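You operate a simulated robot arm through the tools that you are given. There is no shell and no other tool.

The job below is to be done with a simulated robot arm. You get a single attempt, and the scene is never put back.

TASK
Fill the small jug to 250 ml and the cup to 100 ml, then stand the cup on the cooler.
Fine: jug first; swing the spout over to the cup; it ends back over the jug. Set down upright: measuring cup.

Only the result counts: the job must be done as asked and must still hold three seconds after the hand-in. Knocking over, shifting, dropping, spilling or breaking anything else fails it.

THE ROBOT
A 7-joint arm with a two-finger parallel gripper on a trunk, on a base that moves. Base frame: it is fixed to the floor where the robot stands at the start and does not move with it; the origin is under the middle of the robot, x ahead of it, y to its left, z up. Lengths are in m, angles in rad, forces in N, time in s.
With the tool pointing down near the work surface it reaches from about 0.24 to 0.7 m from the robot's upright axis, wherever it stands. Its first joint turns from -2.897 to 2.897 rad. Places, roughly: tall tap head [0.8, 0, 1.2]; tall tap spout [0.7, 0, 1.1]; top of the white cooler [0.6, -0.6, 0.9]. Payload 3.43 kg.
The tool frame sits at the grasp point between the pads (the TCP): z along the fingers, y along the line on which they close. The tips reach 0.034 m beyond it. Largest opening 0.128 m; finger width 0.024, thickness 0.012; the body of the gripper, 0.048 by 0.13 m, starts 0.096 m behind the TCP.
Orientation is told as [roll, pitch, yaw] about the base's x, y, z axes, in that order, counted from this pose: with the fingers straight down and closing along the base's y, the tool's x points along the base's -x, its y along +y and its z along -z.

THE INTERFACE
- The arm moves only by the tool drive_tool. Its argument "targets" is a list of rows, each an object of numbers (a shift or turn left out is 0, a gripper value left out holds the last): "ax", "ay", "az": the turn, a rotation vector about the base's x, y, z in rad; "dx", "dy", "dz": the shift along the base's x, y, z in m; "hand": the gripper command, from -1 (shut) to 1 (fully open), values between in proportion. In form: [{"ax": .., "ay": .., "az": .., "dx": .., "dy": .., "dz": .., "hand": ..}, ...]. A call has 1 to 20 rows; each row is the pose to reach, as a shift and turn from the pose commanded when the call began. A row lasts 0.2 s, in which the tool goes at most 0.05 m and 0.15 rad; a call with a longer step from one row to the next is refused whole, and so is a gripper value outside its range. Where a pose cannot be reached the arm comes as near as it can. A force on the tool above 40 N (or 10 N above the force at the start of the call, whichever is more), or a blocked arm, ends the call early, and 0.2 s more pass. Each finger travels about 0.108 m/s and halts on what it meets, pressing with about 40 N; the grip force reading is that of the motor and also rises with nothing between the fingers. The clock runs only during rows and for 0.2 s after the last one: add rows that repeat a pose to give the fingers time. It gives the time, the measured TCP pose, the force on the tool (base axes), the opening and the grip force at its end, in the units of the frame above (readings bear some noise), with the torque about the TCP (base axes, N m) and any sound that the robot's microphone picked up.
- Cameras (640 x 400 px; columns grow to the right, rows downward): "scene" is now at [-0.0021, 0.1313, 1.5745]; the picture's right is [-0.10, -1.00, 0.00], its down [-0.55, 0.05, -0.84] and it looks along [0.83, -0.08, -0.55] (base axes); focal length 264 px, centre (320, 200). "wrist" rides on the gripper at [0.076, -0.011, -0.16] in the tool frame; the picture's right is [0.15, 0.99, 0.00], its down [-0.88, 0.13, -0.46] and it looks along [-0.45, 0.07, 0.89] (tool axes); focal length 234 px, centre (320, 200). There is no depth. A picture from a camera that has moved, and an enlarged one, comes with that camera's place and axes in the base frame and with its lens.
- snapshot(camera): a new picture of that camera. No time passes.
- lift_body(by): slides the trunk up (or, below 0, down) by that many m; the arm and the scene camera ride with it, the base frame stays. It gives what a move gives, with no picture.
- base_move(legs): drives the robot by 1 to 6 legs, each [ahead, left, turn to the left] in m, m and rad, along the robot's own axes; the way and the turn of a leg run together, so that a leg with both is an arc; at most 1.5 m and 3.142 rad a leg. The arm and the cameras ride along, it lands a little off, and it stops where it bumps. It gives what a move gives.
- turn_head(pan, tilt): turns the head with the scene camera to pan (to the left, within 1.501 rad either way) and tilt (down, from -0.506 to 1.204), counted from straight ahead of the robot. It gives what a move gives.
- enlarge(camera, box): a new picture of the part [left, top, right, bottom] of that camera's present view, enlarged. No time passes.
- close_job(): hands the job in; it is judged then, once.

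Places have to be worked out from the pictures, the camera data and where the tool is seen. Open the gripper and draw the arm clear of the work before you hand the job in, unless the task says otherwise.

The tools are called by a JSON object that holds its "op" and its "data". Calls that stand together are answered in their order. drive_tool: Moves the arm, as the interface text tells. Its arguments: {"type":"object","properties":{"targets":{"type":"array"}},"required":["targets"]} The other tools are called the same way: lift_body (by) moves the trunk up or down; base_move (legs) drives the base; turn_head (pan, tilt) turns the head that bears the scene camera; snapshot (camera) takes a picture; enlarge (camera, box) takes an enlarged picture of a part of a camera's view; close_job () hands the job in.

At the start:

```text
t: 0.0
ee_pos: [0.4219, 0.0304, 1.4044]
tcp_rot: [0.001, 0.0, 0.0]
contact_force: [0.7, -0.2, -0.1]
ft_torque: [-0.02, 0.01, 0.01]
opening: 0.1282
grasp_force: 0.0
trunk travel left (down, up): [-0.275, 0.049]
robot x, y, heading: [0.0011, 0.0014, 0.001]
head pan, tilt (commanded): [-0.099, 0.579]
```

scene: 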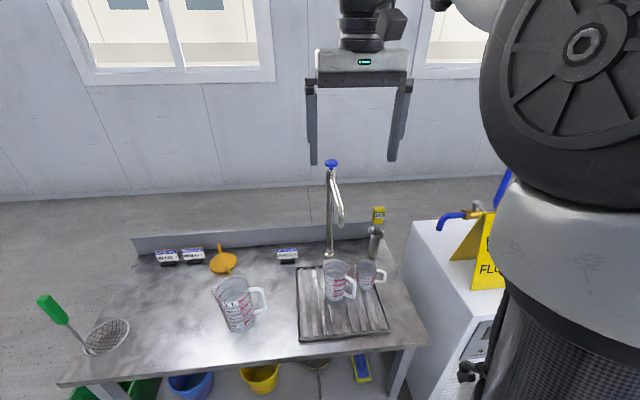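
wrist: 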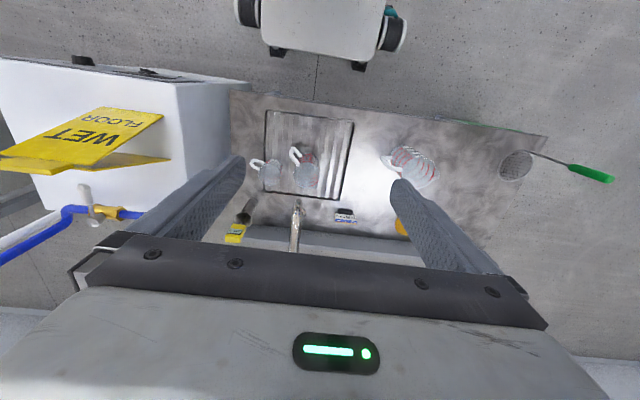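

The scene shows a work table with a drain tray, two jugs/cups on it under a tall tap with a blue handle, a larger jug on the table, and a white cooler to the right with a wet-floor sign. I take enlarged views to read the details first.

{"op": "enlarge", "data": {"camera": "scene", "box": [270, 140, 430, 240]}}

{"op": "enlarge", "data": {"camera": "scene", "box": [280, 240, 440, 340]}}

{"op": "enlarge", "data": {"camera": "scene", "box": [140, 230, 300, 330]}}

{"op": "enlarge", "data": {"camera": "wrist", "box": [220, 90, 440, 250]}}

{"op": "enlarge", "data": {"camera": "scene", "box": [400, 170, 520, 290]}}

```text
4.00 times, centred on (350, 190) of scene
camera zoom: at [-0.0021, 0.1313, 1.5745], right [-0.1, -1.0, 0.0], down [-0.55, 0.05, -0.84], along [0.83, -0.08, -0.55], focal length 1055 px, centre (200, 240)
```

zoom: 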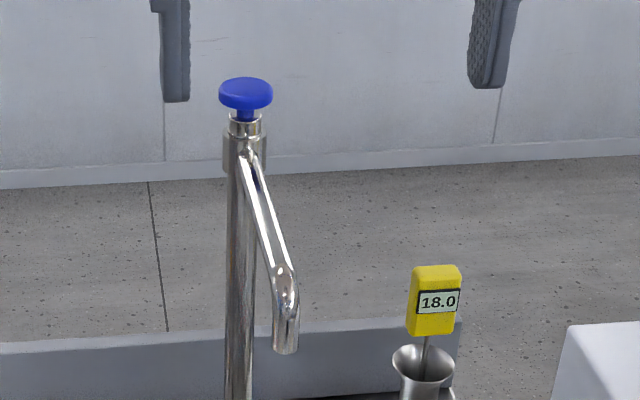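

```text
4.00 times, centred on (360, 290) of scene
camera zoom: at [-0.0021, 0.1313, 1.5745], right [-0.1, -1.0, 0.0], down [-0.55, 0.05, -0.84], along [0.83, -0.08, -0.55], focal length 1055 px, centre (160, -160)
```

zoom: 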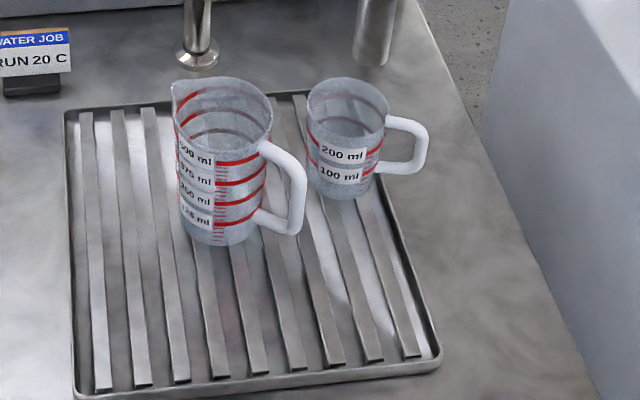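

```text
4.00 times, centred on (220, 280) of scene
camera zoom: at [-0.0021, 0.1313, 1.5745], right [-0.1, -1.0, 0.0], down [-0.55, 0.05, -0.84], along [0.83, -0.08, -0.55], focal length 1055 px, centre (720, -120)
```

zoom: 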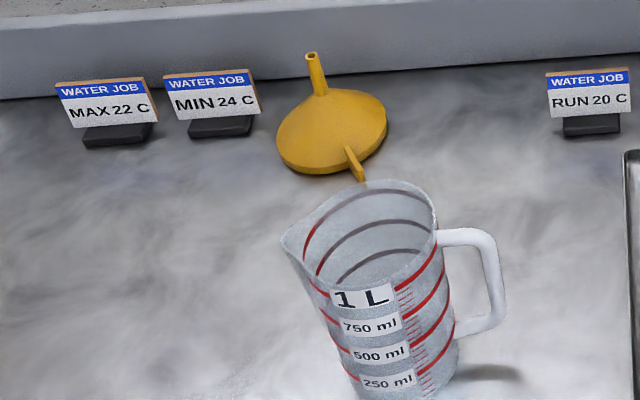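

```text
2.50 times, centred on (330, 170) of wrist
camera zoom: at [0.3466, 0.0181, 1.5632], right [-0.15, 0.99, 0.0], down [0.88, 0.13, 0.46], along [0.45, 0.07, -0.89], focal length 585 px, centre (295, 275)
```

zoom: 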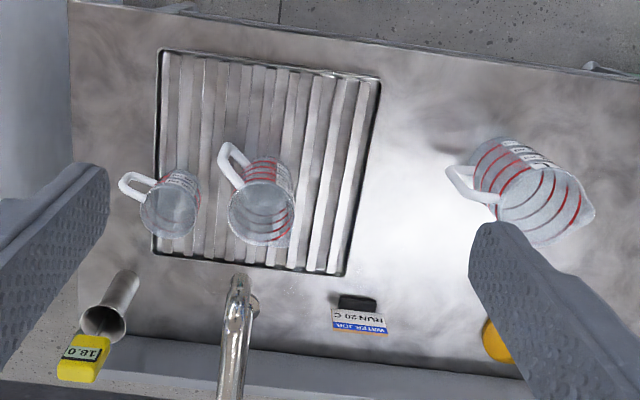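

```text
3.33 times, centred on (460, 230) of scene
camera zoom: at [-0.0021, 0.1313, 1.5745], right [-0.1, -1.0, 0.0], down [-0.55, 0.05, -0.84], along [0.83, -0.08, -0.55], focal length 879 px, centre (-147, 100)
```

zoom: 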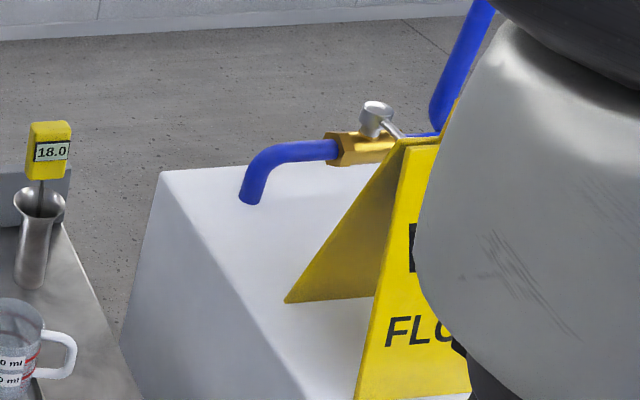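

The small jug (500 ml scale) and the cup (200 ml scale) are on the drain tray, and the spout tip is near (0.62, 0.0, 1.06), roughly over the jug. I turn the head to look at the cooler and its top.

{"op": "turn_head", "data": {"pan": -0.75, "tilt": 0.6}}

{"op": "snapshot", "data": {"camera": "scene"}}

```text
t: 1.0
ee_pos: [0.4214, 0.0303, 1.4038]
tcp_rot: [0.001, -0.001, -0.001]
contact_force: [-0.8, -0.2, 0.6]
ft_torque: [0.02, 0.02, -0.05]
opening: 0.1283
grasp_force: 0.1
trunk travel left (down, up): [-0.275, 0.049]
robot x, y, heading: [0.0003, -0.0031, 0.001]
head pan, tilt (commanded): [-0.75, 0.6]
```

```text
taken
camera scene: at [-0.026, 0.0799, 1.5727], right [-0.68, -0.73, 0.0], down [-0.41, 0.39, -0.83], along [0.6, -0.56, -0.56], focal length 264 px, centre (320, 200)
```

scene: 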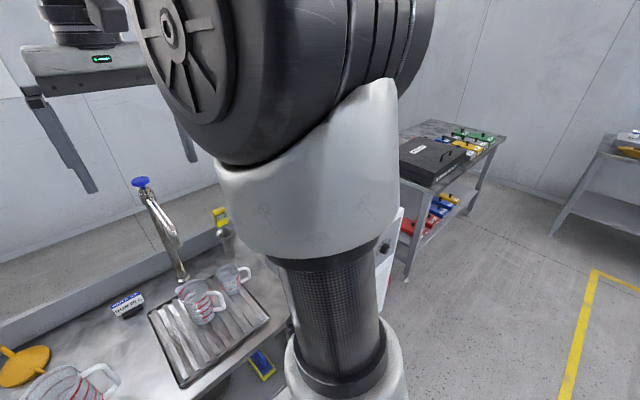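

The arm hides the cooler from here, so I turn the head back and zoom tightly on the tap's knob and spout to see how it works.

{"op": "turn_head", "data": {"pan": 0.0, "tilt": 0.45}}

{"op": "snapshot", "data": {"camera": "scene"}}

{"op": "enlarge", "data": {"camera": "scene", "box": [325, 160, 405, 210]}}

```text
t: 2.1
ee_pos: [0.4234, 0.0303, 1.4043]
tcp_rot: [-0.001, -0.001, -0.001]
contact_force: [0.3, -0.2, -0.6]
ft_torque: [0.0, -0.01, -0.01]
opening: 0.128
grasp_force: 0.0
trunk travel left (down, up): [-0.275, 0.049]
robot x, y, heading: [0.0009, -0.0006, -0.003]
head pan, tilt (commanded): [0.0, 0.45]
```

```text
taken
camera scene: at [0.0012, 0.14, 1.5862], right [0.0, -1.0, 0.0], down [-0.44, 0.0, -0.9], along [0.9, 0.0, -0.44], focal length 264 px, centre (320, 200)
```

scene: 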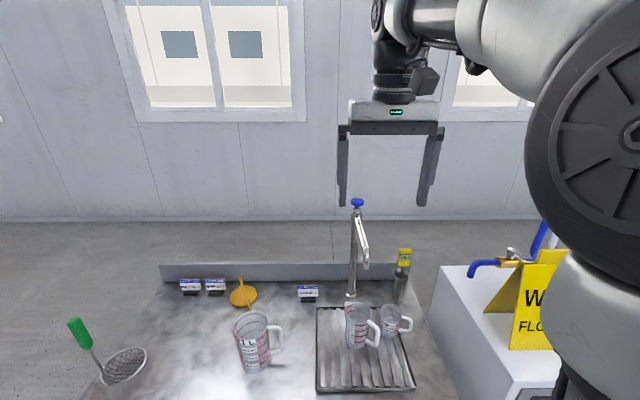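

```text
8.00 times, centred on (365, 185) of scene
camera zoom: at [0.0012, 0.14, 1.5862], right [0.0, -1.0, 0.0], down [-0.44, 0.0, -0.9], along [0.9, 0.0, -0.44], focal length 2109 px, centre (-40, 320)
```

zoom: 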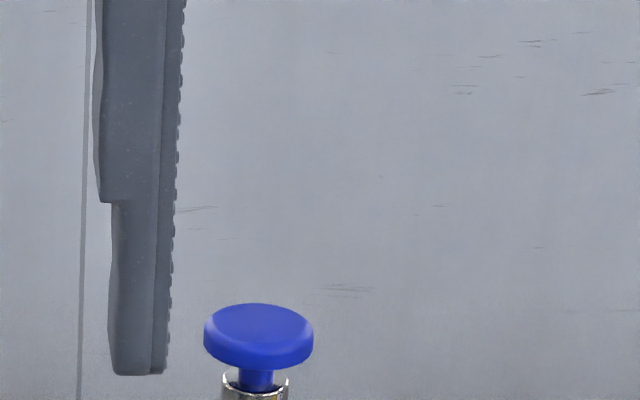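

The knob is a smooth mushroom head on a thin stem above a chrome collar, which looks like a push button. I zoom on the spout, jug and cup from this view for exact triangulation.

{"op": "enlarge", "data": {"camera": "scene", "box": [320, 190, 416, 250]}}

{"op": "enlarge", "data": {"camera": "scene", "box": [310, 285, 430, 360]}}

{"op": "enlarge", "data": {"camera": "scene", "box": [400, 220, 580, 332]}}

{"op": "snapshot", "data": {"camera": "wrist"}}

{"op": "enlarge", "data": {"camera": "wrist", "box": [240, 130, 368, 210]}}

{"op": "enlarge", "data": {"camera": "wrist", "box": [0, 50, 240, 200]}}

```text
6.67 times, centred on (368, 220) of scene
camera zoom: at [0.0012, 0.14, 1.5862], right [0.0, -1.0, 0.0], down [-0.44, 0.0, -0.9], along [0.9, 0.0, -0.44], focal length 1758 px, centre (0, 67)
```

zoom: 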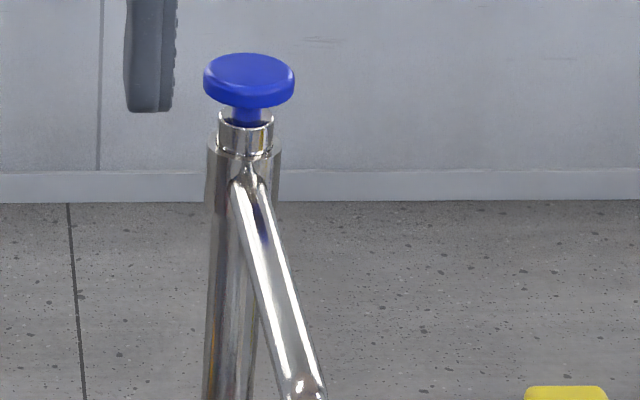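

```text
5.33 times, centred on (370, 322) of scene
camera zoom: at [0.0012, 0.14, 1.5862], right [0.0, -1.0, 0.0], down [-0.44, 0.0, -0.9], along [0.9, 0.0, -0.44], focal length 1406 px, centre (53, -453)
```

zoom: 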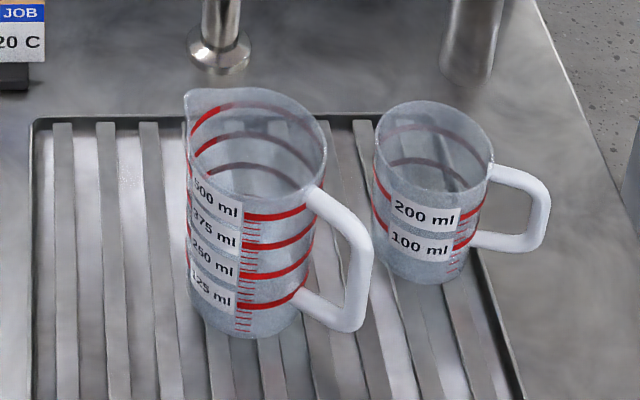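

```text
3.56 times, centred on (490, 276) of scene
camera zoom: at [0.0012, 0.14, 1.5862], right [0.0, -1.0, 0.0], down [-0.44, 0.0, -0.9], along [0.9, 0.0, -0.44], focal length 937 px, centre (-284, -70)
```

zoom: 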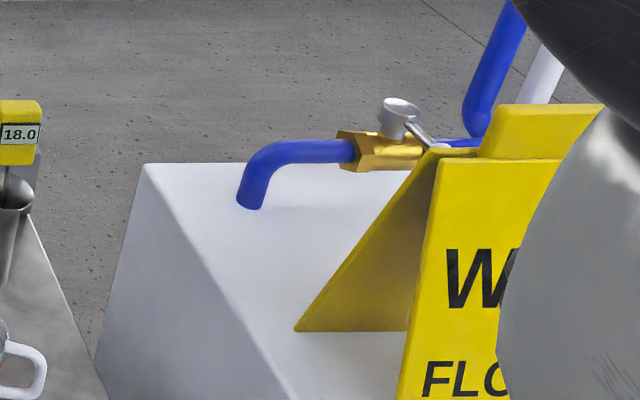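

```text
taken
camera wrist: at [0.3466, 0.0181, 1.5632], right [-0.15, 0.99, 0.0], down [0.88, 0.13, 0.46], along [0.45, 0.07, -0.89], focal length 234 px, centre (320, 200)
```

wrist: 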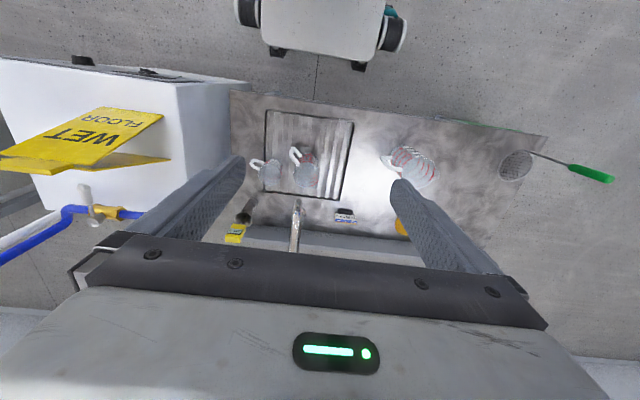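

```text
5.00 times, centred on (304, 170) of wrist
camera zoom: at [0.3466, 0.0181, 1.5632], right [-0.15, 0.99, 0.0], down [0.88, 0.13, 0.46], along [0.45, 0.07, -0.89], focal length 1171 px, centre (400, 350)
```

zoom: 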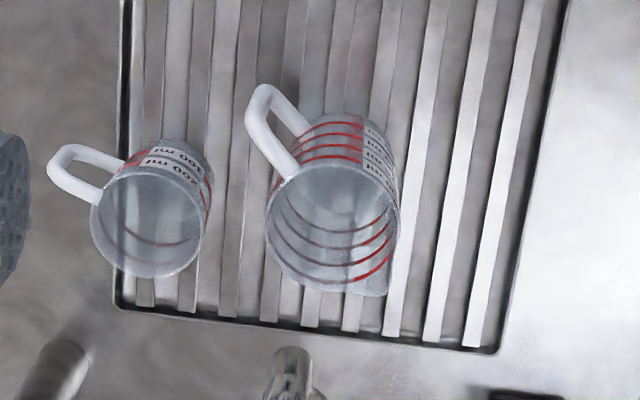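

```text
2.67 times, centred on (120, 125) of wrist
camera zoom: at [0.3466, 0.0181, 1.5632], right [-0.15, 0.99, 0.0], down [0.88, 0.13, 0.46], along [0.45, 0.07, -0.89], focal length 624 px, centre (853, 400)
```

zoom: 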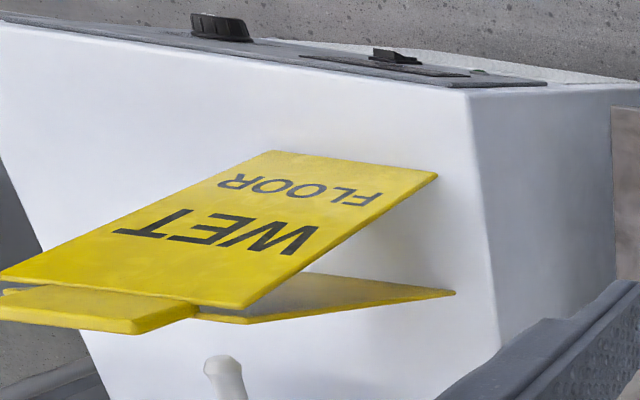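

The spout tip works out at about (0.61, 0.006, 1.07), above the jug (rim centre ≈ (0.606, 0.017, 0.90)). The cup rim is at ≈ (0.636, −0.10, 0.86) and the tap axis at ≈ (0.80, 0.014). I look straight down to see how much room the base has to move forward.

{"op": "turn_head", "data": {"pan": 0.0, "tilt": 1.1}}

{"op": "snapshot", "data": {"camera": "scene"}}

```text
t: 3.2
ee_pos: [0.4221, 0.0299, 1.4031]
tcp_rot: [0.001, 0.0, -0.001]
contact_force: [-0.1, -0.9, 0.4]
ft_torque: [-0.01, -0.01, 0.0]
opening: 0.1278
grasp_force: 0.0
trunk travel left (down, up): [-0.275, 0.049]
robot x, y, heading: [0.0019, -0.0006, 0.001]
head pan, tilt (commanded): [0.0, 1.1]
```

```text
taken
camera scene: at [-0.0275, 0.1401, 1.5341], right [0.0, -1.0, 0.0], down [-0.89, 0.0, -0.45], along [0.45, 0.0, -0.89], focal length 264 px, centre (320, 200)
```

scene: 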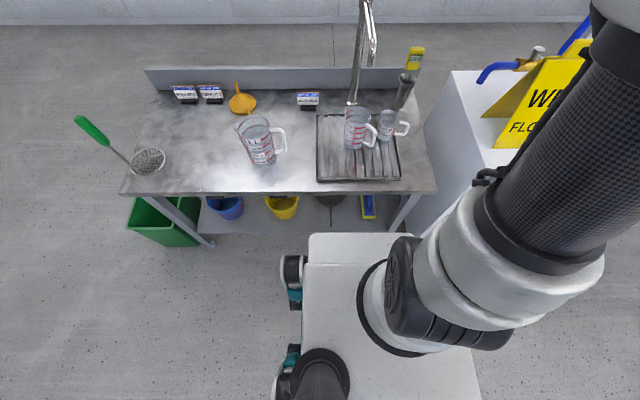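

The base top looks about 0.65 m high with its front near x = 0.29, and the table edge is at x ≈ 0.376, so about 0.08 m is clear. I drive ahead 0.06 m to make the knob easier to reach.

{"op": "base_move", "data": {"legs": [[0.06, 0.0, 0.0]]}}

{"op": "turn_head", "data": {"pan": 0.0, "tilt": 0.6}}

{"op": "snapshot", "data": {"camera": "scene"}}

```text
t: 4.1
ee_pos: [0.4817, 0.0302, 1.4038]
tcp_rot: [0.001, 0.001, 0.0]
contact_force: [0.0, -1.3, 0.2]
ft_torque: [0.01, 0.03, -0.02]
opening: 0.1278
grasp_force: 0.1
trunk travel left (down, up): [-0.275, 0.049]
robot x, y, heading: [0.06, 0.0002, 0.0]
head pan, tilt (commanded): [0.0, 1.1]
```

```text
t: 5.1
ee_pos: [0.4817, 0.0297, 1.4034]
tcp_rot: [-0.001, 0.001, -0.002]
contact_force: [-0.8, -0.3, 0.0]
ft_torque: [0.0, 0.02, -0.01]
opening: 0.1281
grasp_force: 0.1
trunk travel left (down, up): [-0.275, 0.049]
robot x, y, heading: [0.0595, -0.0, 0.003]
head pan, tilt (commanded): [0.0, 0.6]
```

```text
taken
camera scene: at [0.0574, 0.1401, 1.5726], right [0.0, -1.0, 0.0], down [-0.57, 0.0, -0.82], along [0.82, 0.0, -0.57], focal length 264 px, centre (320, 200)
```

scene: 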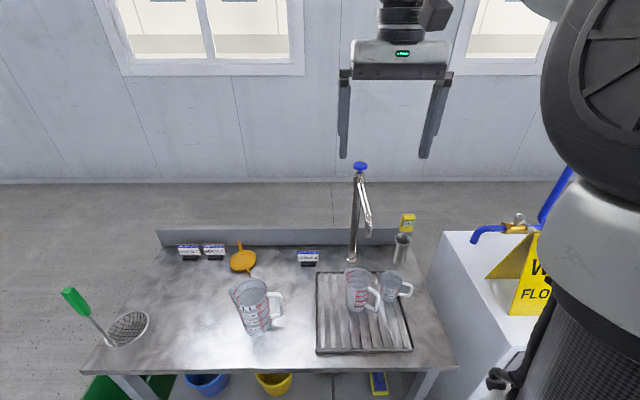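

The base moved 0.06 m cleanly. Now I close the fingers and tilt the tool 45° forward while raising it well above the knob, so I can look at the knob and press it.

{"op": "drive_tool", "data": {"targets": [{"ay": -0.13, "dx": 0.02, "dz": 0.01, "hand": -1}, {"ay": -0.26, "dx": 0.04, "dz": 0.02, "hand": -1}, {"ay": -0.39, "dx": 0.06, "dz": 0.02, "hand": -1}, {"ay": -0.52, "dx": 0.08, "dy": -0.005, "dz": 0.02, "hand": -1}, {"ay": -0.65, "dx": 0.1, "dy": -0.01, "dz": 0.02, "hand": -1}, {"ay": -0.78, "dx": 0.12, "dy": -0.016, "dz": 0.02, "hand": -1}, {"ay": -0.78, "dx": 0.12, "dy": -0.016, "dz": 0.02, "hand": -1}]}}

{"op": "snapshot", "data": {"camera": "scene"}}

{"op": "snapshot", "data": {"camera": "wrist"}}

```text
t: 6.7
ee_pos: [0.5999, 0.0143, 1.4236]
tcp_rot: [0.0, -0.782, 0.0]
contact_force: [1.0, -0.6, -0.7]
ft_torque: [-0.02, -0.01, -0.03]
opening: 0.0002
grasp_force: 33.0
trunk travel left (down, up): [-0.275, 0.049]
robot x, y, heading: [0.0573, 0.0032, 0.001]
head pan, tilt (commanded): [0.0, 0.6]
```

```text
taken
camera scene: at [0.0574, 0.1401, 1.5727], right [0.0, -1.0, 0.0], down [-0.56, 0.0, -0.83], along [0.83, 0.0, -0.56], focal length 264 px, centre (320, 200)
```

scene: 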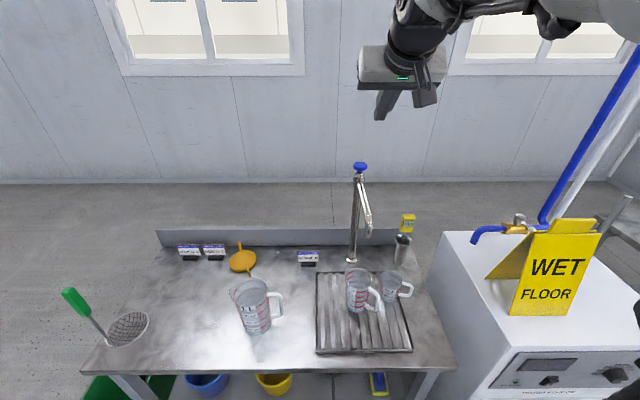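

```text
taken
camera wrist: at [0.4342, 0.0027, 1.4825], right [-0.1, 0.99, -0.1], down [0.3, 0.13, 0.94], along [0.95, 0.07, -0.31], focal length 234 px, centre (320, 200)
```

wrist: 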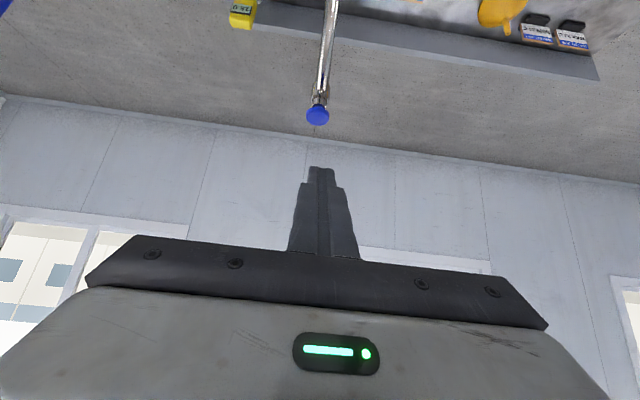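

The cooler top is now visible: the sign stands near its left front and the area to the right of it is free. I zoom on the knob from both cameras to fix its position.

{"op": "enlarge", "data": {"camera": "wrist", "box": [288, 80, 352, 120]}}

{"op": "enlarge", "data": {"camera": "scene", "box": [330, 155, 394, 195]}}

{"op": "enlarge", "data": {"camera": "scene", "box": [340, 195, 420, 245]}}

{"op": "enlarge", "data": {"camera": "scene", "box": [420, 200, 640, 338]}}

{"op": "enlarge", "data": {"camera": "scene", "box": [330, 260, 426, 320]}}

```text
10.00 times, centred on (320, 100) of wrist
camera zoom: at [0.4342, 0.0027, 1.4825], right [-0.1, 0.99, -0.1], down [0.3, 0.13, 0.94], along [0.95, 0.07, -0.31], focal length 2342 px, centre (320, 1200)
```

zoom: 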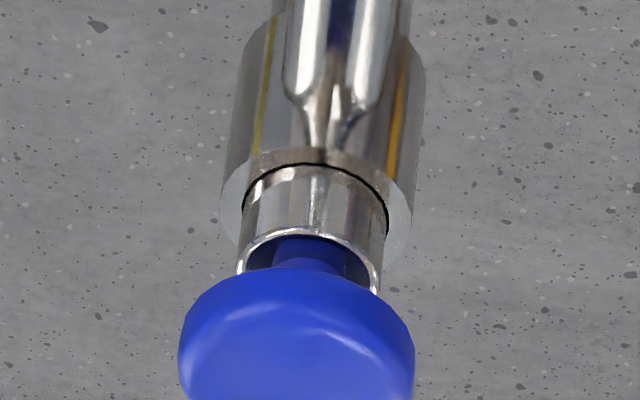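

```text
10.00 times, centred on (362, 175) of scene
camera zoom: at [0.0574, 0.1401, 1.5727], right [0.0, -1.0, 0.0], down [-0.56, 0.0, -0.83], along [0.83, 0.0, -0.56], focal length 2636 px, centre (-100, 450)
```

zoom: 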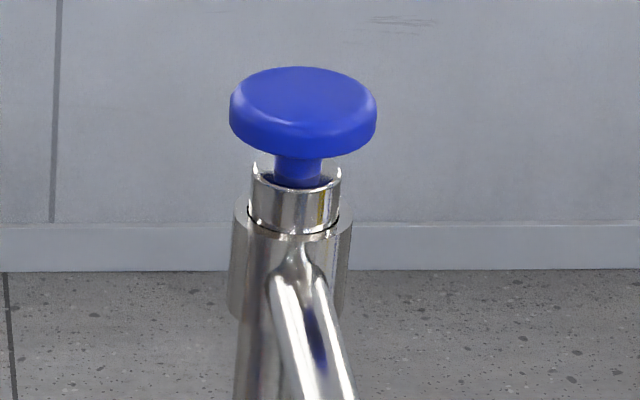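

```text
8.00 times, centred on (380, 220) of scene
camera zoom: at [0.0574, 0.1401, 1.5727], right [0.0, -1.0, 0.0], down [-0.56, 0.0, -0.83], along [0.83, 0.0, -0.56], focal length 2109 px, centre (-160, 40)
```

zoom: 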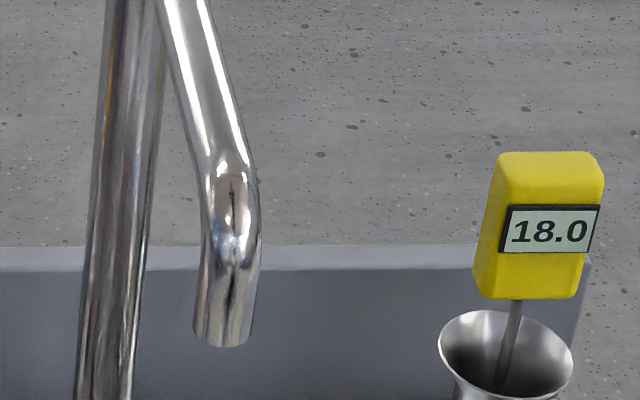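

```text
2.90 times, centred on (530, 269) of scene
camera zoom: at [0.0574, 0.1401, 1.5727], right [0.0, -1.0, 0.0], down [-0.56, 0.0, -0.83], along [0.83, 0.0, -0.56], focal length 764 px, centre (-289, 0)
```

zoom: 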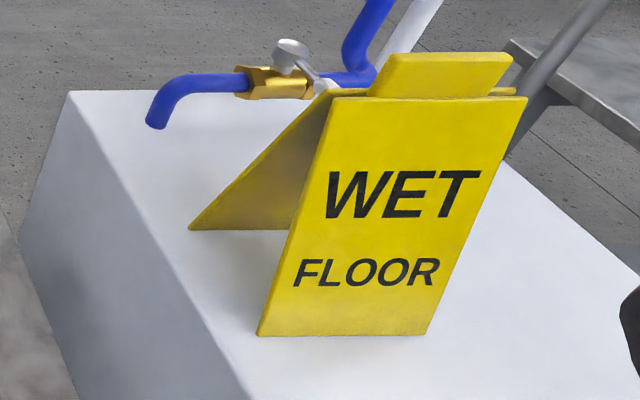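

```text
6.67 times, centred on (378, 290) of scene
camera zoom: at [0.0574, 0.1401, 1.5727], right [0.0, -1.0, 0.0], down [-0.56, 0.0, -0.83], along [0.83, 0.0, -0.56], focal length 1758 px, centre (-67, -400)
```

zoom: 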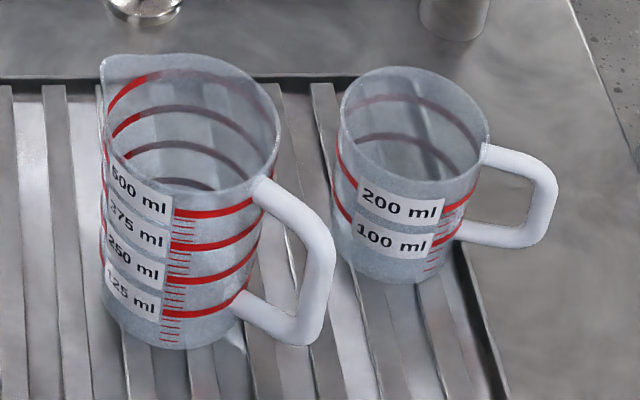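

The knob is clearly a plunger sliding into a hollow collar, so it is a push tap at about (0.805, 0.011), with its top near z = 1.20. I bring the closed fingertips above it, still about 4 cm clear.

{"op": "drive_tool", "data": {"targets": [{"dx": 0.04, "dy": -0.001, "dz": -0.02}, {"dx": 0.08, "dy": -0.001, "dz": -0.05}, {"dx": 0.12, "dy": -0.002, "dz": -0.08}, {"dx": 0.16, "dy": -0.002, "dz": -0.11}, {"dx": 0.19, "dy": -0.002, "dz": -0.14}, {"dx": 0.19, "dy": -0.002, "dz": -0.14}]}}

{"op": "snapshot", "data": {"camera": "scene"}}

{"op": "snapshot", "data": {"camera": "wrist"}}

```text
t: 8.1
ee_pos: [0.7913, 0.0119, 1.2867]
tcp_rot: [0.0, -0.779, 0.001]
contact_force: [-0.3, 0.0, 0.1]
ft_torque: [-0.03, -0.01, -0.01]
opening: 0.0
grasp_force: 33.1
trunk travel left (down, up): [-0.275, 0.049]
robot x, y, heading: [0.0621, -0.0013, -0.002]
head pan, tilt (commanded): [0.0, 0.6]
```

```text
taken
camera scene: at [0.0574, 0.1401, 1.5727], right [0.0, -1.0, 0.0], down [-0.56, 0.0, -0.83], along [0.83, 0.0, -0.56], focal length 264 px, centre (320, 200)
```

scene: 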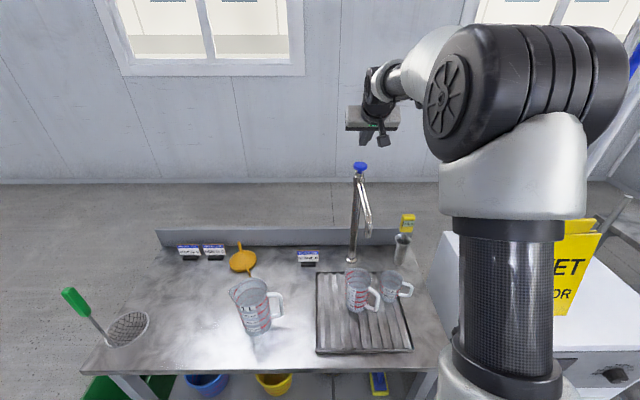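

```text
taken
camera wrist: at [0.6253, -0.0003, 1.3454], right [-0.1, 0.99, -0.1], down [0.3, 0.13, 0.94], along [0.95, 0.07, -0.32], focal length 234 px, centre (320, 200)
```

wrist: 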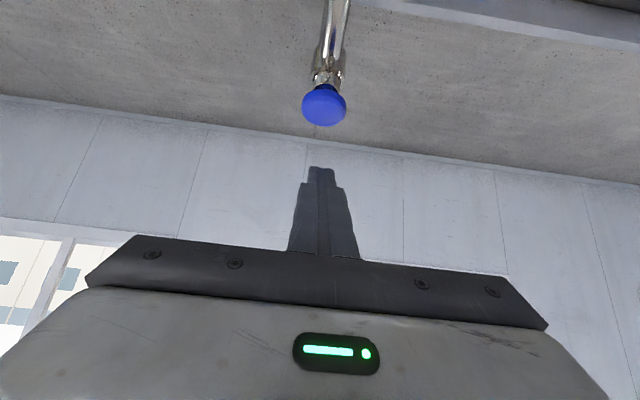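

The fingertips hover about 5 cm over the knob. I lower to just above its top and check the force and the view.

{"op": "drive_tool", "data": {"targets": [{"dx": -0.002, "dy": -0.002, "dz": -0.025}, {"dx": -0.002, "dy": -0.002, "dz": -0.042}, {"dx": -0.002, "dy": -0.002, "dz": -0.042}]}}

{"op": "enlarge", "data": {"camera": "scene", "box": [320, 130, 400, 180]}}

{"op": "enlarge", "data": {"camera": "wrist", "box": [240, 80, 400, 180]}}

```text
t: 8.9
ee_pos: [0.79, 0.0103, 1.2412]
tcp_rot: [-0.001, -0.78, -0.001]
contact_force: [-0.2, -0.1, 0.2]
ft_torque: [0.01, 0.03, -0.01]
opening: 0.0
grasp_force: 32.8
trunk travel left (down, up): [-0.275, 0.049]
robot x, y, heading: [0.0624, 0.002, -0.001]
head pan, tilt (commanded): [0.0, 0.6]
```

```text
8.00 times, centred on (360, 155) of scene
camera zoom: at [0.0574, 0.1401, 1.5727], right [0.0, -1.0, 0.0], down [-0.56, 0.0, -0.83], along [0.83, 0.0, -0.56], focal length 2109 px, centre (0, 560)
```

zoom: 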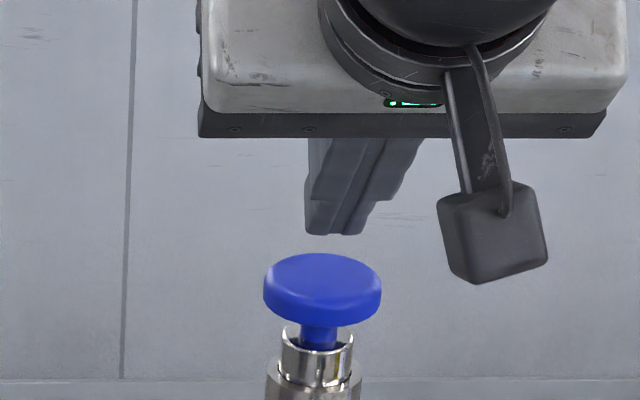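

```text
4.00 times, centred on (320, 130) of wrist
camera zoom: at [0.6245, -0.0012, 1.302], right [-0.1, 0.99, -0.1], down [0.31, 0.13, 0.94], along [0.95, 0.07, -0.32], focal length 937 px, centre (320, 480)
```

zoom: 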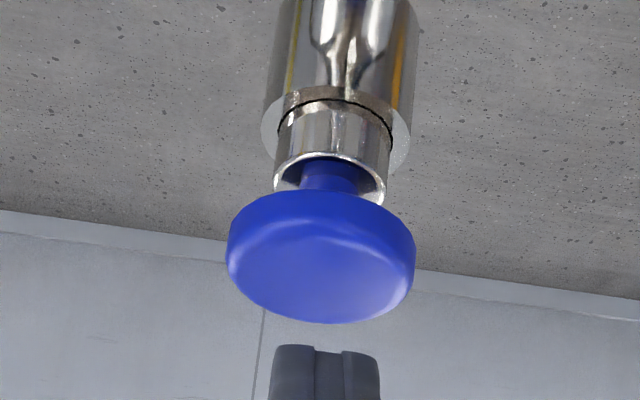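

The tips are about 1 cm above the knob and centred within a few mm. I press down slowly in small steps, watching force, sound and the spout.

{"op": "drive_tool", "data": {"targets": [{"dy": 0.002, "dz": -0.008}, {"dy": 0.002, "dz": -0.013}]}}

{"op": "enlarge", "data": {"camera": "scene", "box": [310, 140, 426, 320]}}

```text
t: 9.5
ee_pos: [0.7902, 0.0134, 1.2294]
tcp_rot: [0.0, -0.78, -0.001]
contact_force: [0.9, -1.0, -0.2]
ft_torque: [0.01, -0.03, -0.01]
opening: 0.0
grasp_force: 33.2
trunk travel left (down, up): [-0.275, 0.049]
robot x, y, heading: [0.0629, 0.0005, 0.002]
head pan, tilt (commanded): [0.0, 0.6]
```

```text
2.22 times, centred on (368, 230) of scene
camera zoom: at [0.0574, 0.1401, 1.5727], right [0.0, -1.0, 0.0], down [-0.56, 0.0, -0.83], along [0.83, 0.0, -0.56], focal length 586 px, centre (213, 133)
```

zoom: 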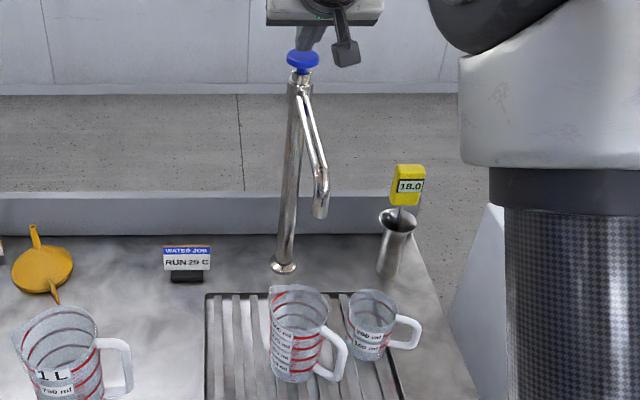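

No contact yet at TCP z = 1.229. I go down another few millimetres at a time.

{"op": "drive_tool", "data": {"targets": [{"dz": -0.003}, {"dz": -0.006}]}}

{"op": "enlarge", "data": {"camera": "scene", "box": [320, 130, 400, 180]}}

```text
t: 10.1
ee_pos: [0.7894, 0.0133, 1.2225]
tcp_rot: [0.001, -0.779, -0.001]
contact_force: [0.1, 0.6, 0.4]
ft_torque: [-0.04, -0.02, -0.02]
opening: 0.0
grasp_force: 32.9
trunk travel left (down, up): [-0.275, 0.049]
robot x, y, heading: [0.0636, -0.0013, 0.003]
head pan, tilt (commanded): [0.0, 0.6]
```

```text
8.00 times, centred on (360, 155) of scene
camera zoom: at [0.0574, 0.1401, 1.5727], right [0.0, -1.0, 0.0], down [-0.56, 0.0, -0.83], along [0.83, 0.0, -0.56], focal length 2109 px, centre (0, 560)
```

zoom: 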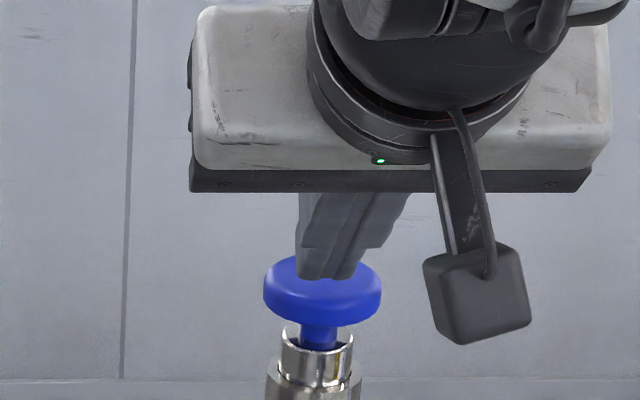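

The tip is now just touching the knob top. I continue pressing in 3 mm steps, watching for force and water.

{"op": "drive_tool", "data": {"targets": [{"dz": -0.004}]}}

{"op": "enlarge", "data": {"camera": "scene", "box": [310, 140, 426, 320]}}

```text
t: 10.5
ee_pos: [0.7897, 0.0124, 1.2192]
tcp_rot: [0.0, -0.779, 0.0]
contact_force: [-0.4, 0.0, 0.2]
ft_torque: [0.0, 0.0, -0.02]
opening: 0.0001
grasp_force: 33.0
trunk travel left (down, up): [-0.275, 0.049]
robot x, y, heading: [0.0622, 0.0005, -0.002]
head pan, tilt (commanded): [0.0, 0.6]
```

```text
2.22 times, centred on (368, 230) of scene
camera zoom: at [0.0574, 0.1401, 1.5727], right [0.0, -1.0, 0.0], down [-0.56, 0.0, -0.83], along [0.83, 0.0, -0.56], focal length 586 px, centre (213, 133)
```

zoom: 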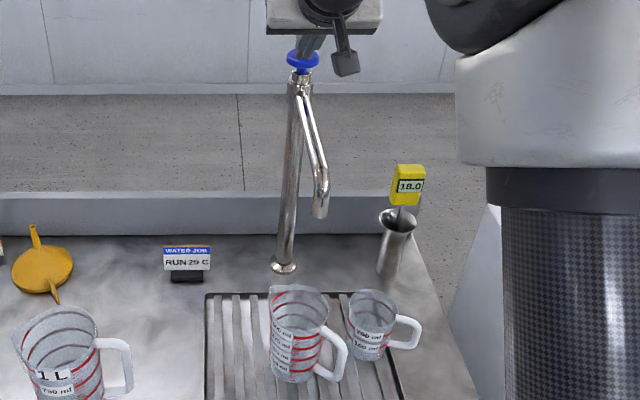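

Still no force reading. Another 4 mm down.

{"op": "drive_tool", "data": {"targets": [{"dz": -0.004}]}}

{"op": "enlarge", "data": {"camera": "scene", "box": [320, 130, 400, 180]}}

{"op": "enlarge", "data": {"camera": "wrist", "box": [240, 80, 400, 180]}}

```text
t: 10.9
ee_pos: [0.7889, 0.0132, 1.2146]
tcp_rot: [0.0, -0.781, 0.0]
contact_force: [-0.6, 0.0, 0.2]
ft_torque: [-0.01, -0.04, 0.02]
opening: 0.0
grasp_force: 33.1
trunk travel left (down, up): [-0.275, 0.049]
robot x, y, heading: [0.0599, 0.0007, 0.0]
head pan, tilt (commanded): [0.0, 0.6]
```

```text
8.00 times, centred on (360, 155) of scene
camera zoom: at [0.0574, 0.1401, 1.5727], right [0.0, -1.0, 0.0], down [-0.56, 0.0, -0.83], along [0.83, 0.0, -0.56], focal length 2109 px, centre (0, 560)
```

zoom: 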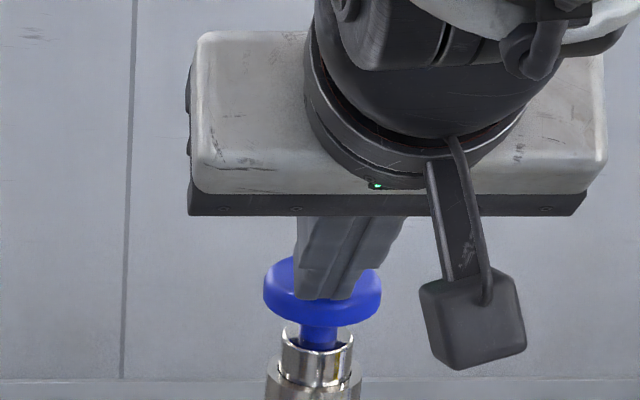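

```text
4.00 times, centred on (320, 130) of wrist
camera zoom: at [0.6238, 0.0009, 1.2744], right [-0.1, 0.99, -0.1], down [0.31, 0.13, 0.94], along [0.95, 0.07, -0.32], focal length 937 px, centre (320, 480)
```

zoom: 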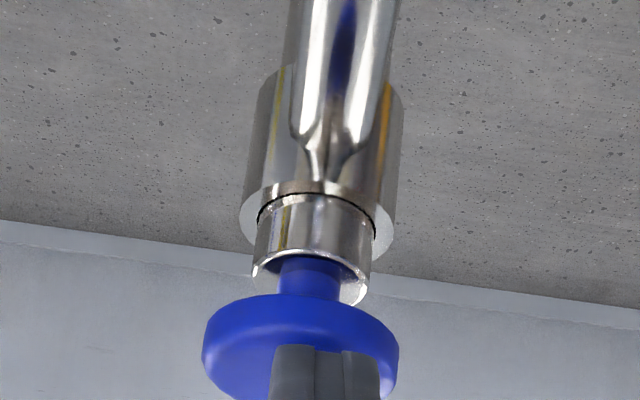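

The tip seems to be over the near edge of the disc without touching; by re-triangulating, the knob is farther out, near x ≈ 0.817. I back up 1.5 cm, shift 1.5 cm forward, and check again.

{"op": "drive_tool", "data": {"targets": [{"dz": 0.015}, {"dx": 0.016, "dy": -0.002, "dz": 0.015}, {"dx": 0.016, "dy": -0.002, "dz": 0.015}]}}

{"op": "enlarge", "data": {"camera": "scene", "box": [320, 130, 400, 180]}}

{"op": "enlarge", "data": {"camera": "wrist", "box": [240, 80, 400, 180]}}

```text
t: 11.7
ee_pos: [0.8084, 0.0113, 1.228]
tcp_rot: [0.001, -0.781, 0.001]
contact_force: [0.6, 0.0, 0.5]
ft_torque: [0.0, 0.01, 0.04]
opening: 0.0001
grasp_force: 33.4
trunk travel left (down, up): [-0.275, 0.049]
robot x, y, heading: [0.0602, -0.0025, 0.0]
head pan, tilt (commanded): [0.0, 0.6]
```

```text
8.00 times, centred on (360, 155) of scene
camera zoom: at [0.0576, 0.1401, 1.5727], right [0.0, -1.0, 0.0], down [-0.57, 0.0, -0.82], along [0.82, 0.0, -0.57], focal length 2109 px, centre (0, 560)
```

zoom: 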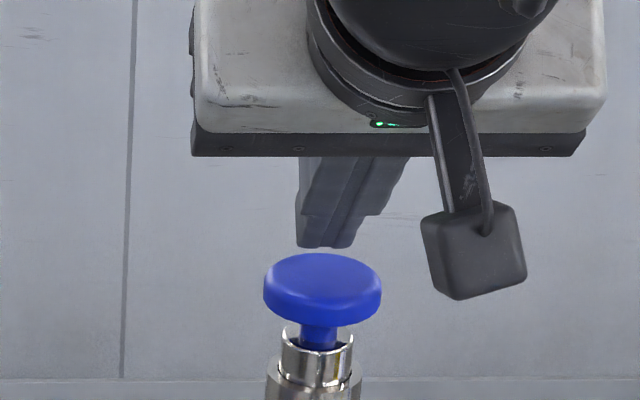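

```text
4.00 times, centred on (320, 130) of wrist
camera zoom: at [0.6418, -0.0009, 1.288], right [-0.1, 0.99, -0.1], down [0.31, 0.13, 0.94], along [0.95, 0.07, -0.32], focal length 937 px, centre (320, 480)
```

zoom: 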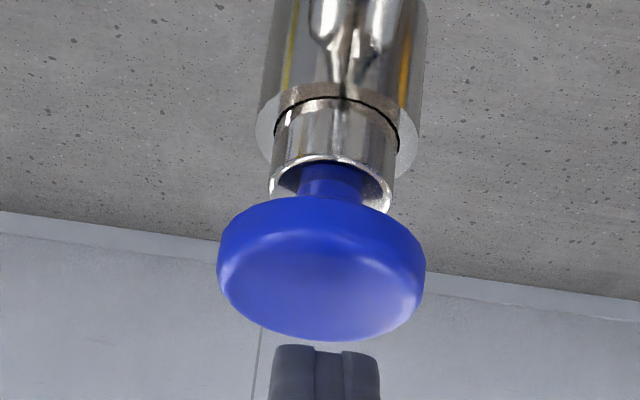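

Now the fingertip is clearly over the middle of the disc with about 1 cm of air. I lower again in small steps.

{"op": "drive_tool", "data": {"targets": [{"dz": -0.006}, {"dz": -0.01}]}}

{"op": "enlarge", "data": {"camera": "scene", "box": [320, 130, 400, 180]}}

```text
t: 12.3
ee_pos: [0.8076, 0.0098, 1.2185]
tcp_rot: [-0.001, -0.78, 0.0]
contact_force: [-0.6, 0.0, 0.2]
ft_torque: [-0.03, -0.01, -0.04]
opening: 0.0001
grasp_force: 32.7
trunk travel left (down, up): [-0.275, 0.049]
robot x, y, heading: [0.0618, 0.0016, -0.001]
head pan, tilt (commanded): [0.0, 0.6]
```

```text
8.00 times, centred on (360, 155) of scene
camera zoom: at [0.0574, 0.1401, 1.5727], right [0.0, -1.0, 0.0], down [-0.56, 0.0, -0.83], along [0.83, 0.0, -0.56], focal length 2109 px, centre (0, 560)
```

zoom: 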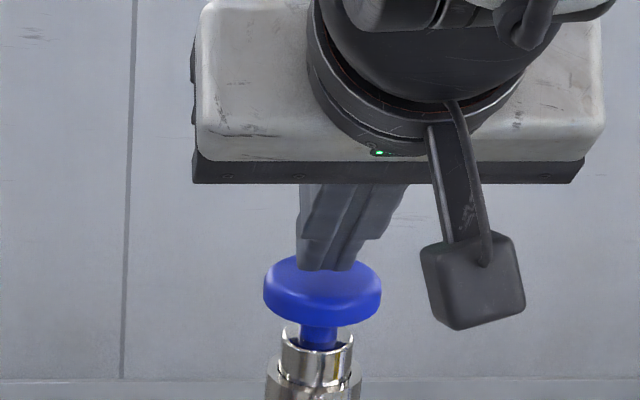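

{"op": "drive_tool", "data": {"targets": [{"dz": -0.004}]}}

{"op": "enlarge", "data": {"camera": "scene", "box": [310, 140, 426, 320]}}

```text
t: 12.7
ee_pos: [0.807, 0.011, 1.2146]
tcp_rot: [-0.001, -0.781, -0.001]
contact_force: [0.1, -0.4, -0.1]
ft_torque: [-0.01, 0.02, -0.02]
opening: 0.0
grasp_force: 33.4
trunk travel left (down, up): [-0.275, 0.049]
robot x, y, heading: [0.0627, 0.0021, 0.003]
head pan, tilt (commanded): [0.0, 0.6]
```

```text
2.22 times, centred on (368, 230) of scene
camera zoom: at [0.0574, 0.1401, 1.5727], right [0.0, -1.0, 0.0], down [-0.56, 0.0, -0.83], along [0.83, 0.0, -0.56], focal length 586 px, centre (213, 133)
```

zoom: 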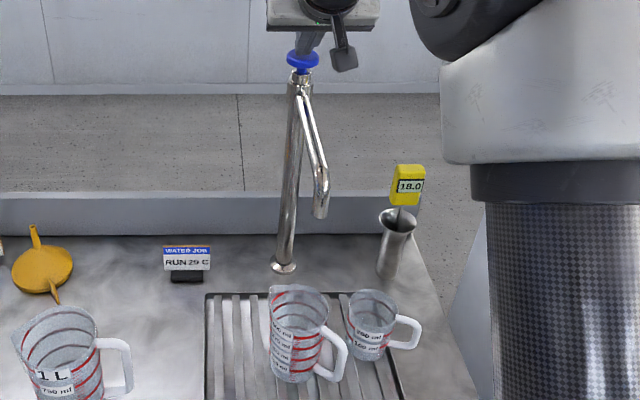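

Still free of contact at z = 1.2146. I go down 3 mm more and look closely.

{"op": "drive_tool", "data": {"targets": [{"dz": -0.003}]}}

{"op": "enlarge", "data": {"camera": "scene", "box": [320, 130, 400, 180]}}

{"op": "enlarge", "data": {"camera": "wrist", "box": [240, 100, 400, 200]}}

```text
t: 13.1
ee_pos: [0.8065, 0.0121, 1.213]
tcp_rot: [0.0, -0.783, 0.001]
contact_force: [0.7, -0.7, 1.9]
ft_torque: [0.01, -0.04, -0.03]
opening: 0.0001
grasp_force: 32.5
trunk travel left (down, up): [-0.275, 0.049]
robot x, y, heading: [0.0567, -0.0037, -0.003]
head pan, tilt (commanded): [0.0, 0.6]
```

```text
8.00 times, centred on (360, 155) of scene
camera zoom: at [0.0573, 0.14, 1.5727], right [0.0, -1.0, 0.0], down [-0.56, 0.0, -0.83], along [0.83, 0.0, -0.56], focal length 2109 px, centre (0, 560)
```

zoom: 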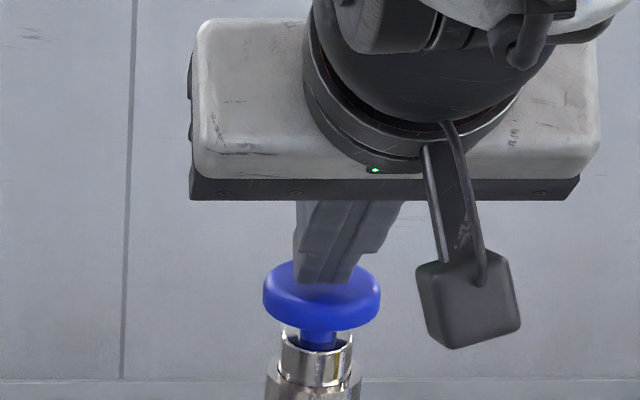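

```text
4.00 times, centred on (320, 150) of wrist
camera zoom: at [0.6406, -0.001, 1.2724], right [-0.1, 0.99, -0.1], down [0.3, 0.13, 0.94], along [0.95, 0.07, -0.31], focal length 937 px, centre (320, 400)
```

zoom: 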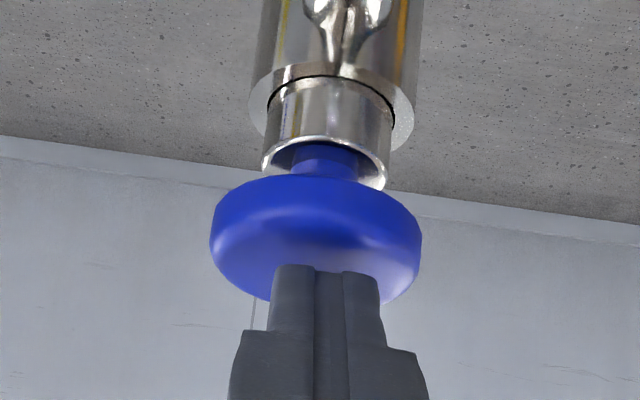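

Contact: the force shows about 2 N and the disc has gone down about 2 mm. I check the spout for water.

{"op": "enlarge", "data": {"camera": "scene", "box": [310, 190, 426, 320]}}

{"op": "drive_tool", "data": {"targets": [{"dz": -0.004}]}}

{"op": "enlarge", "data": {"camera": "scene", "box": [310, 190, 426, 320]}}

```text
3.08 times, centred on (368, 255) of scene
camera zoom: at [0.0573, 0.14, 1.5727], right [0.0, -1.0, 0.0], down [-0.56, 0.0, -0.83], along [0.83, 0.0, -0.56], focal length 811 px, centre (172, 31)
```

zoom: 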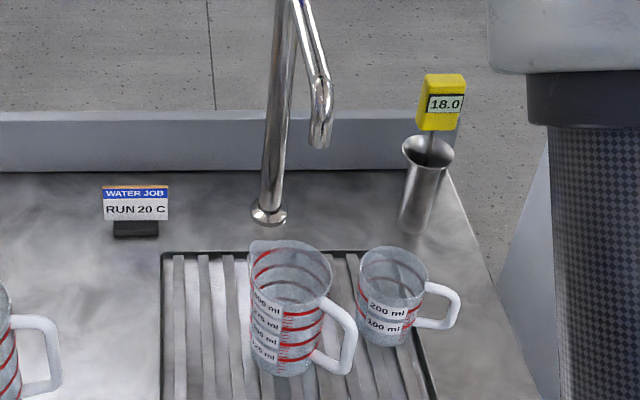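

```text
t: 13.5
ee_pos: [0.8073, 0.0121, 1.2087]
tcp_rot: [-0.001, -0.783, -0.001]
contact_force: [0.5, -0.3, 3.6]
ft_torque: [0.0, -0.08, -0.08]
opening: 0.0003
grasp_force: 32.7
trunk travel left (down, up): [-0.275, 0.049]
robot x, y, heading: [0.0603, 0.0018, 0.001]
head pan, tilt (commanded): [0.0, 0.6]
```

```text
3.08 times, centred on (368, 255) of scene
camera zoom: at [0.057, 0.1401, 1.5727], right [0.0, -1.0, 0.0], down [-0.56, 0.0, -0.83], along [0.83, 0.0, -0.56], focal length 811 px, centre (172, 31)
```

zoom: 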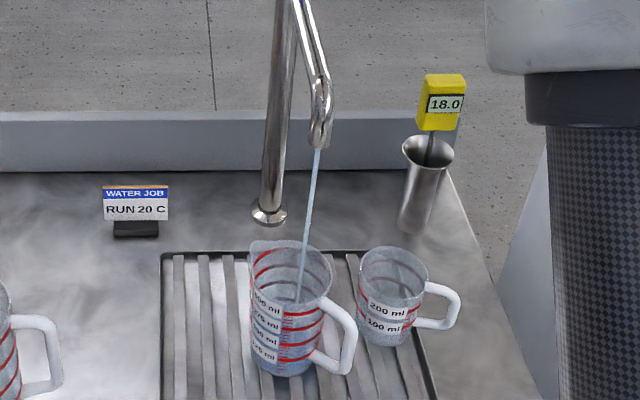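

Water is running into the jug with the knob pressed about 6 mm. I lift off to see whether it closes by itself.

{"op": "drive_tool", "data": {"targets": [{"dz": 0.01}]}}

{"op": "enlarge", "data": {"camera": "scene", "box": [310, 190, 426, 320]}}

{"op": "enlarge", "data": {"camera": "scene", "box": [340, 262, 404, 318]}}

{"op": "enlarge", "data": {"camera": "scene", "box": [320, 130, 400, 180]}}

```text
t: 13.9
ee_pos: [0.8051, 0.0115, 1.2154]
tcp_rot: [0.0, -0.775, -0.001]
contact_force: [-0.7, 0.2, -0.4]
ft_torque: [0.02, 0.01, 0.02]
opening: 0.0001
grasp_force: 33.1
trunk travel left (down, up): [-0.275, 0.049]
robot x, y, heading: [0.0623, 0.0003, -0.003]
head pan, tilt (commanded): [0.0, 0.6]
```

```text
3.08 times, centred on (368, 255) of scene
camera zoom: at [0.0574, 0.1401, 1.5726], right [0.0, -1.0, 0.0], down [-0.56, 0.0, -0.83], along [0.83, 0.0, -0.56], focal length 811 px, centre (172, 31)
```

zoom: 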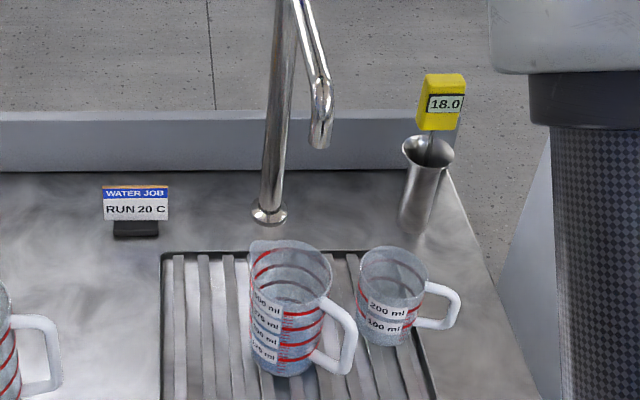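

```text
7.14 times, centred on (372, 290) of scene
camera zoom: at [0.0574, 0.1401, 1.5726], right [0.0, -1.0, 0.0], down [-0.56, 0.0, -0.83], along [0.83, 0.0, -0.56], focal length 1883 px, centre (-51, -443)
```

zoom: 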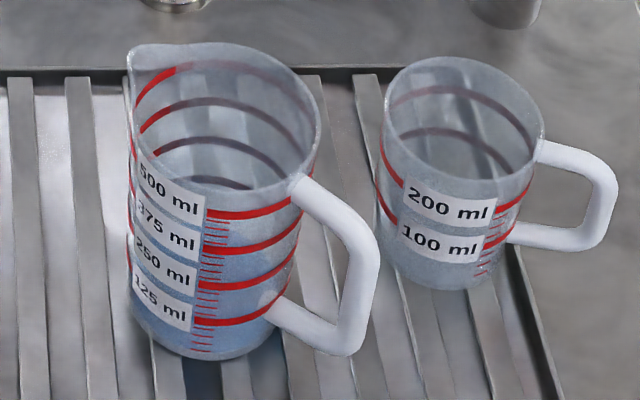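

```text
8.00 times, centred on (360, 155) of scene
camera zoom: at [0.0574, 0.1401, 1.5726], right [0.0, -1.0, 0.0], down [-0.56, 0.0, -0.83], along [0.83, 0.0, -0.56], focal length 2109 px, centre (0, 560)
```

zoom: 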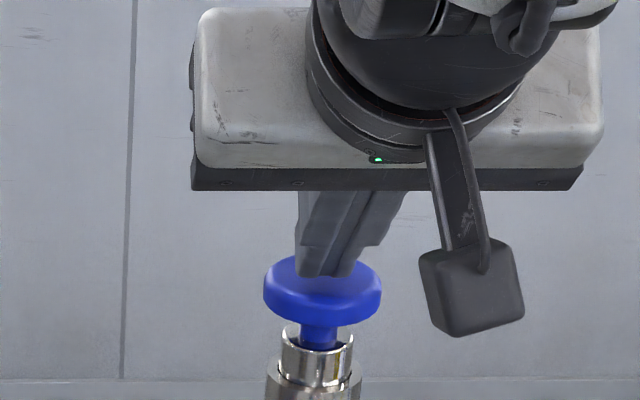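

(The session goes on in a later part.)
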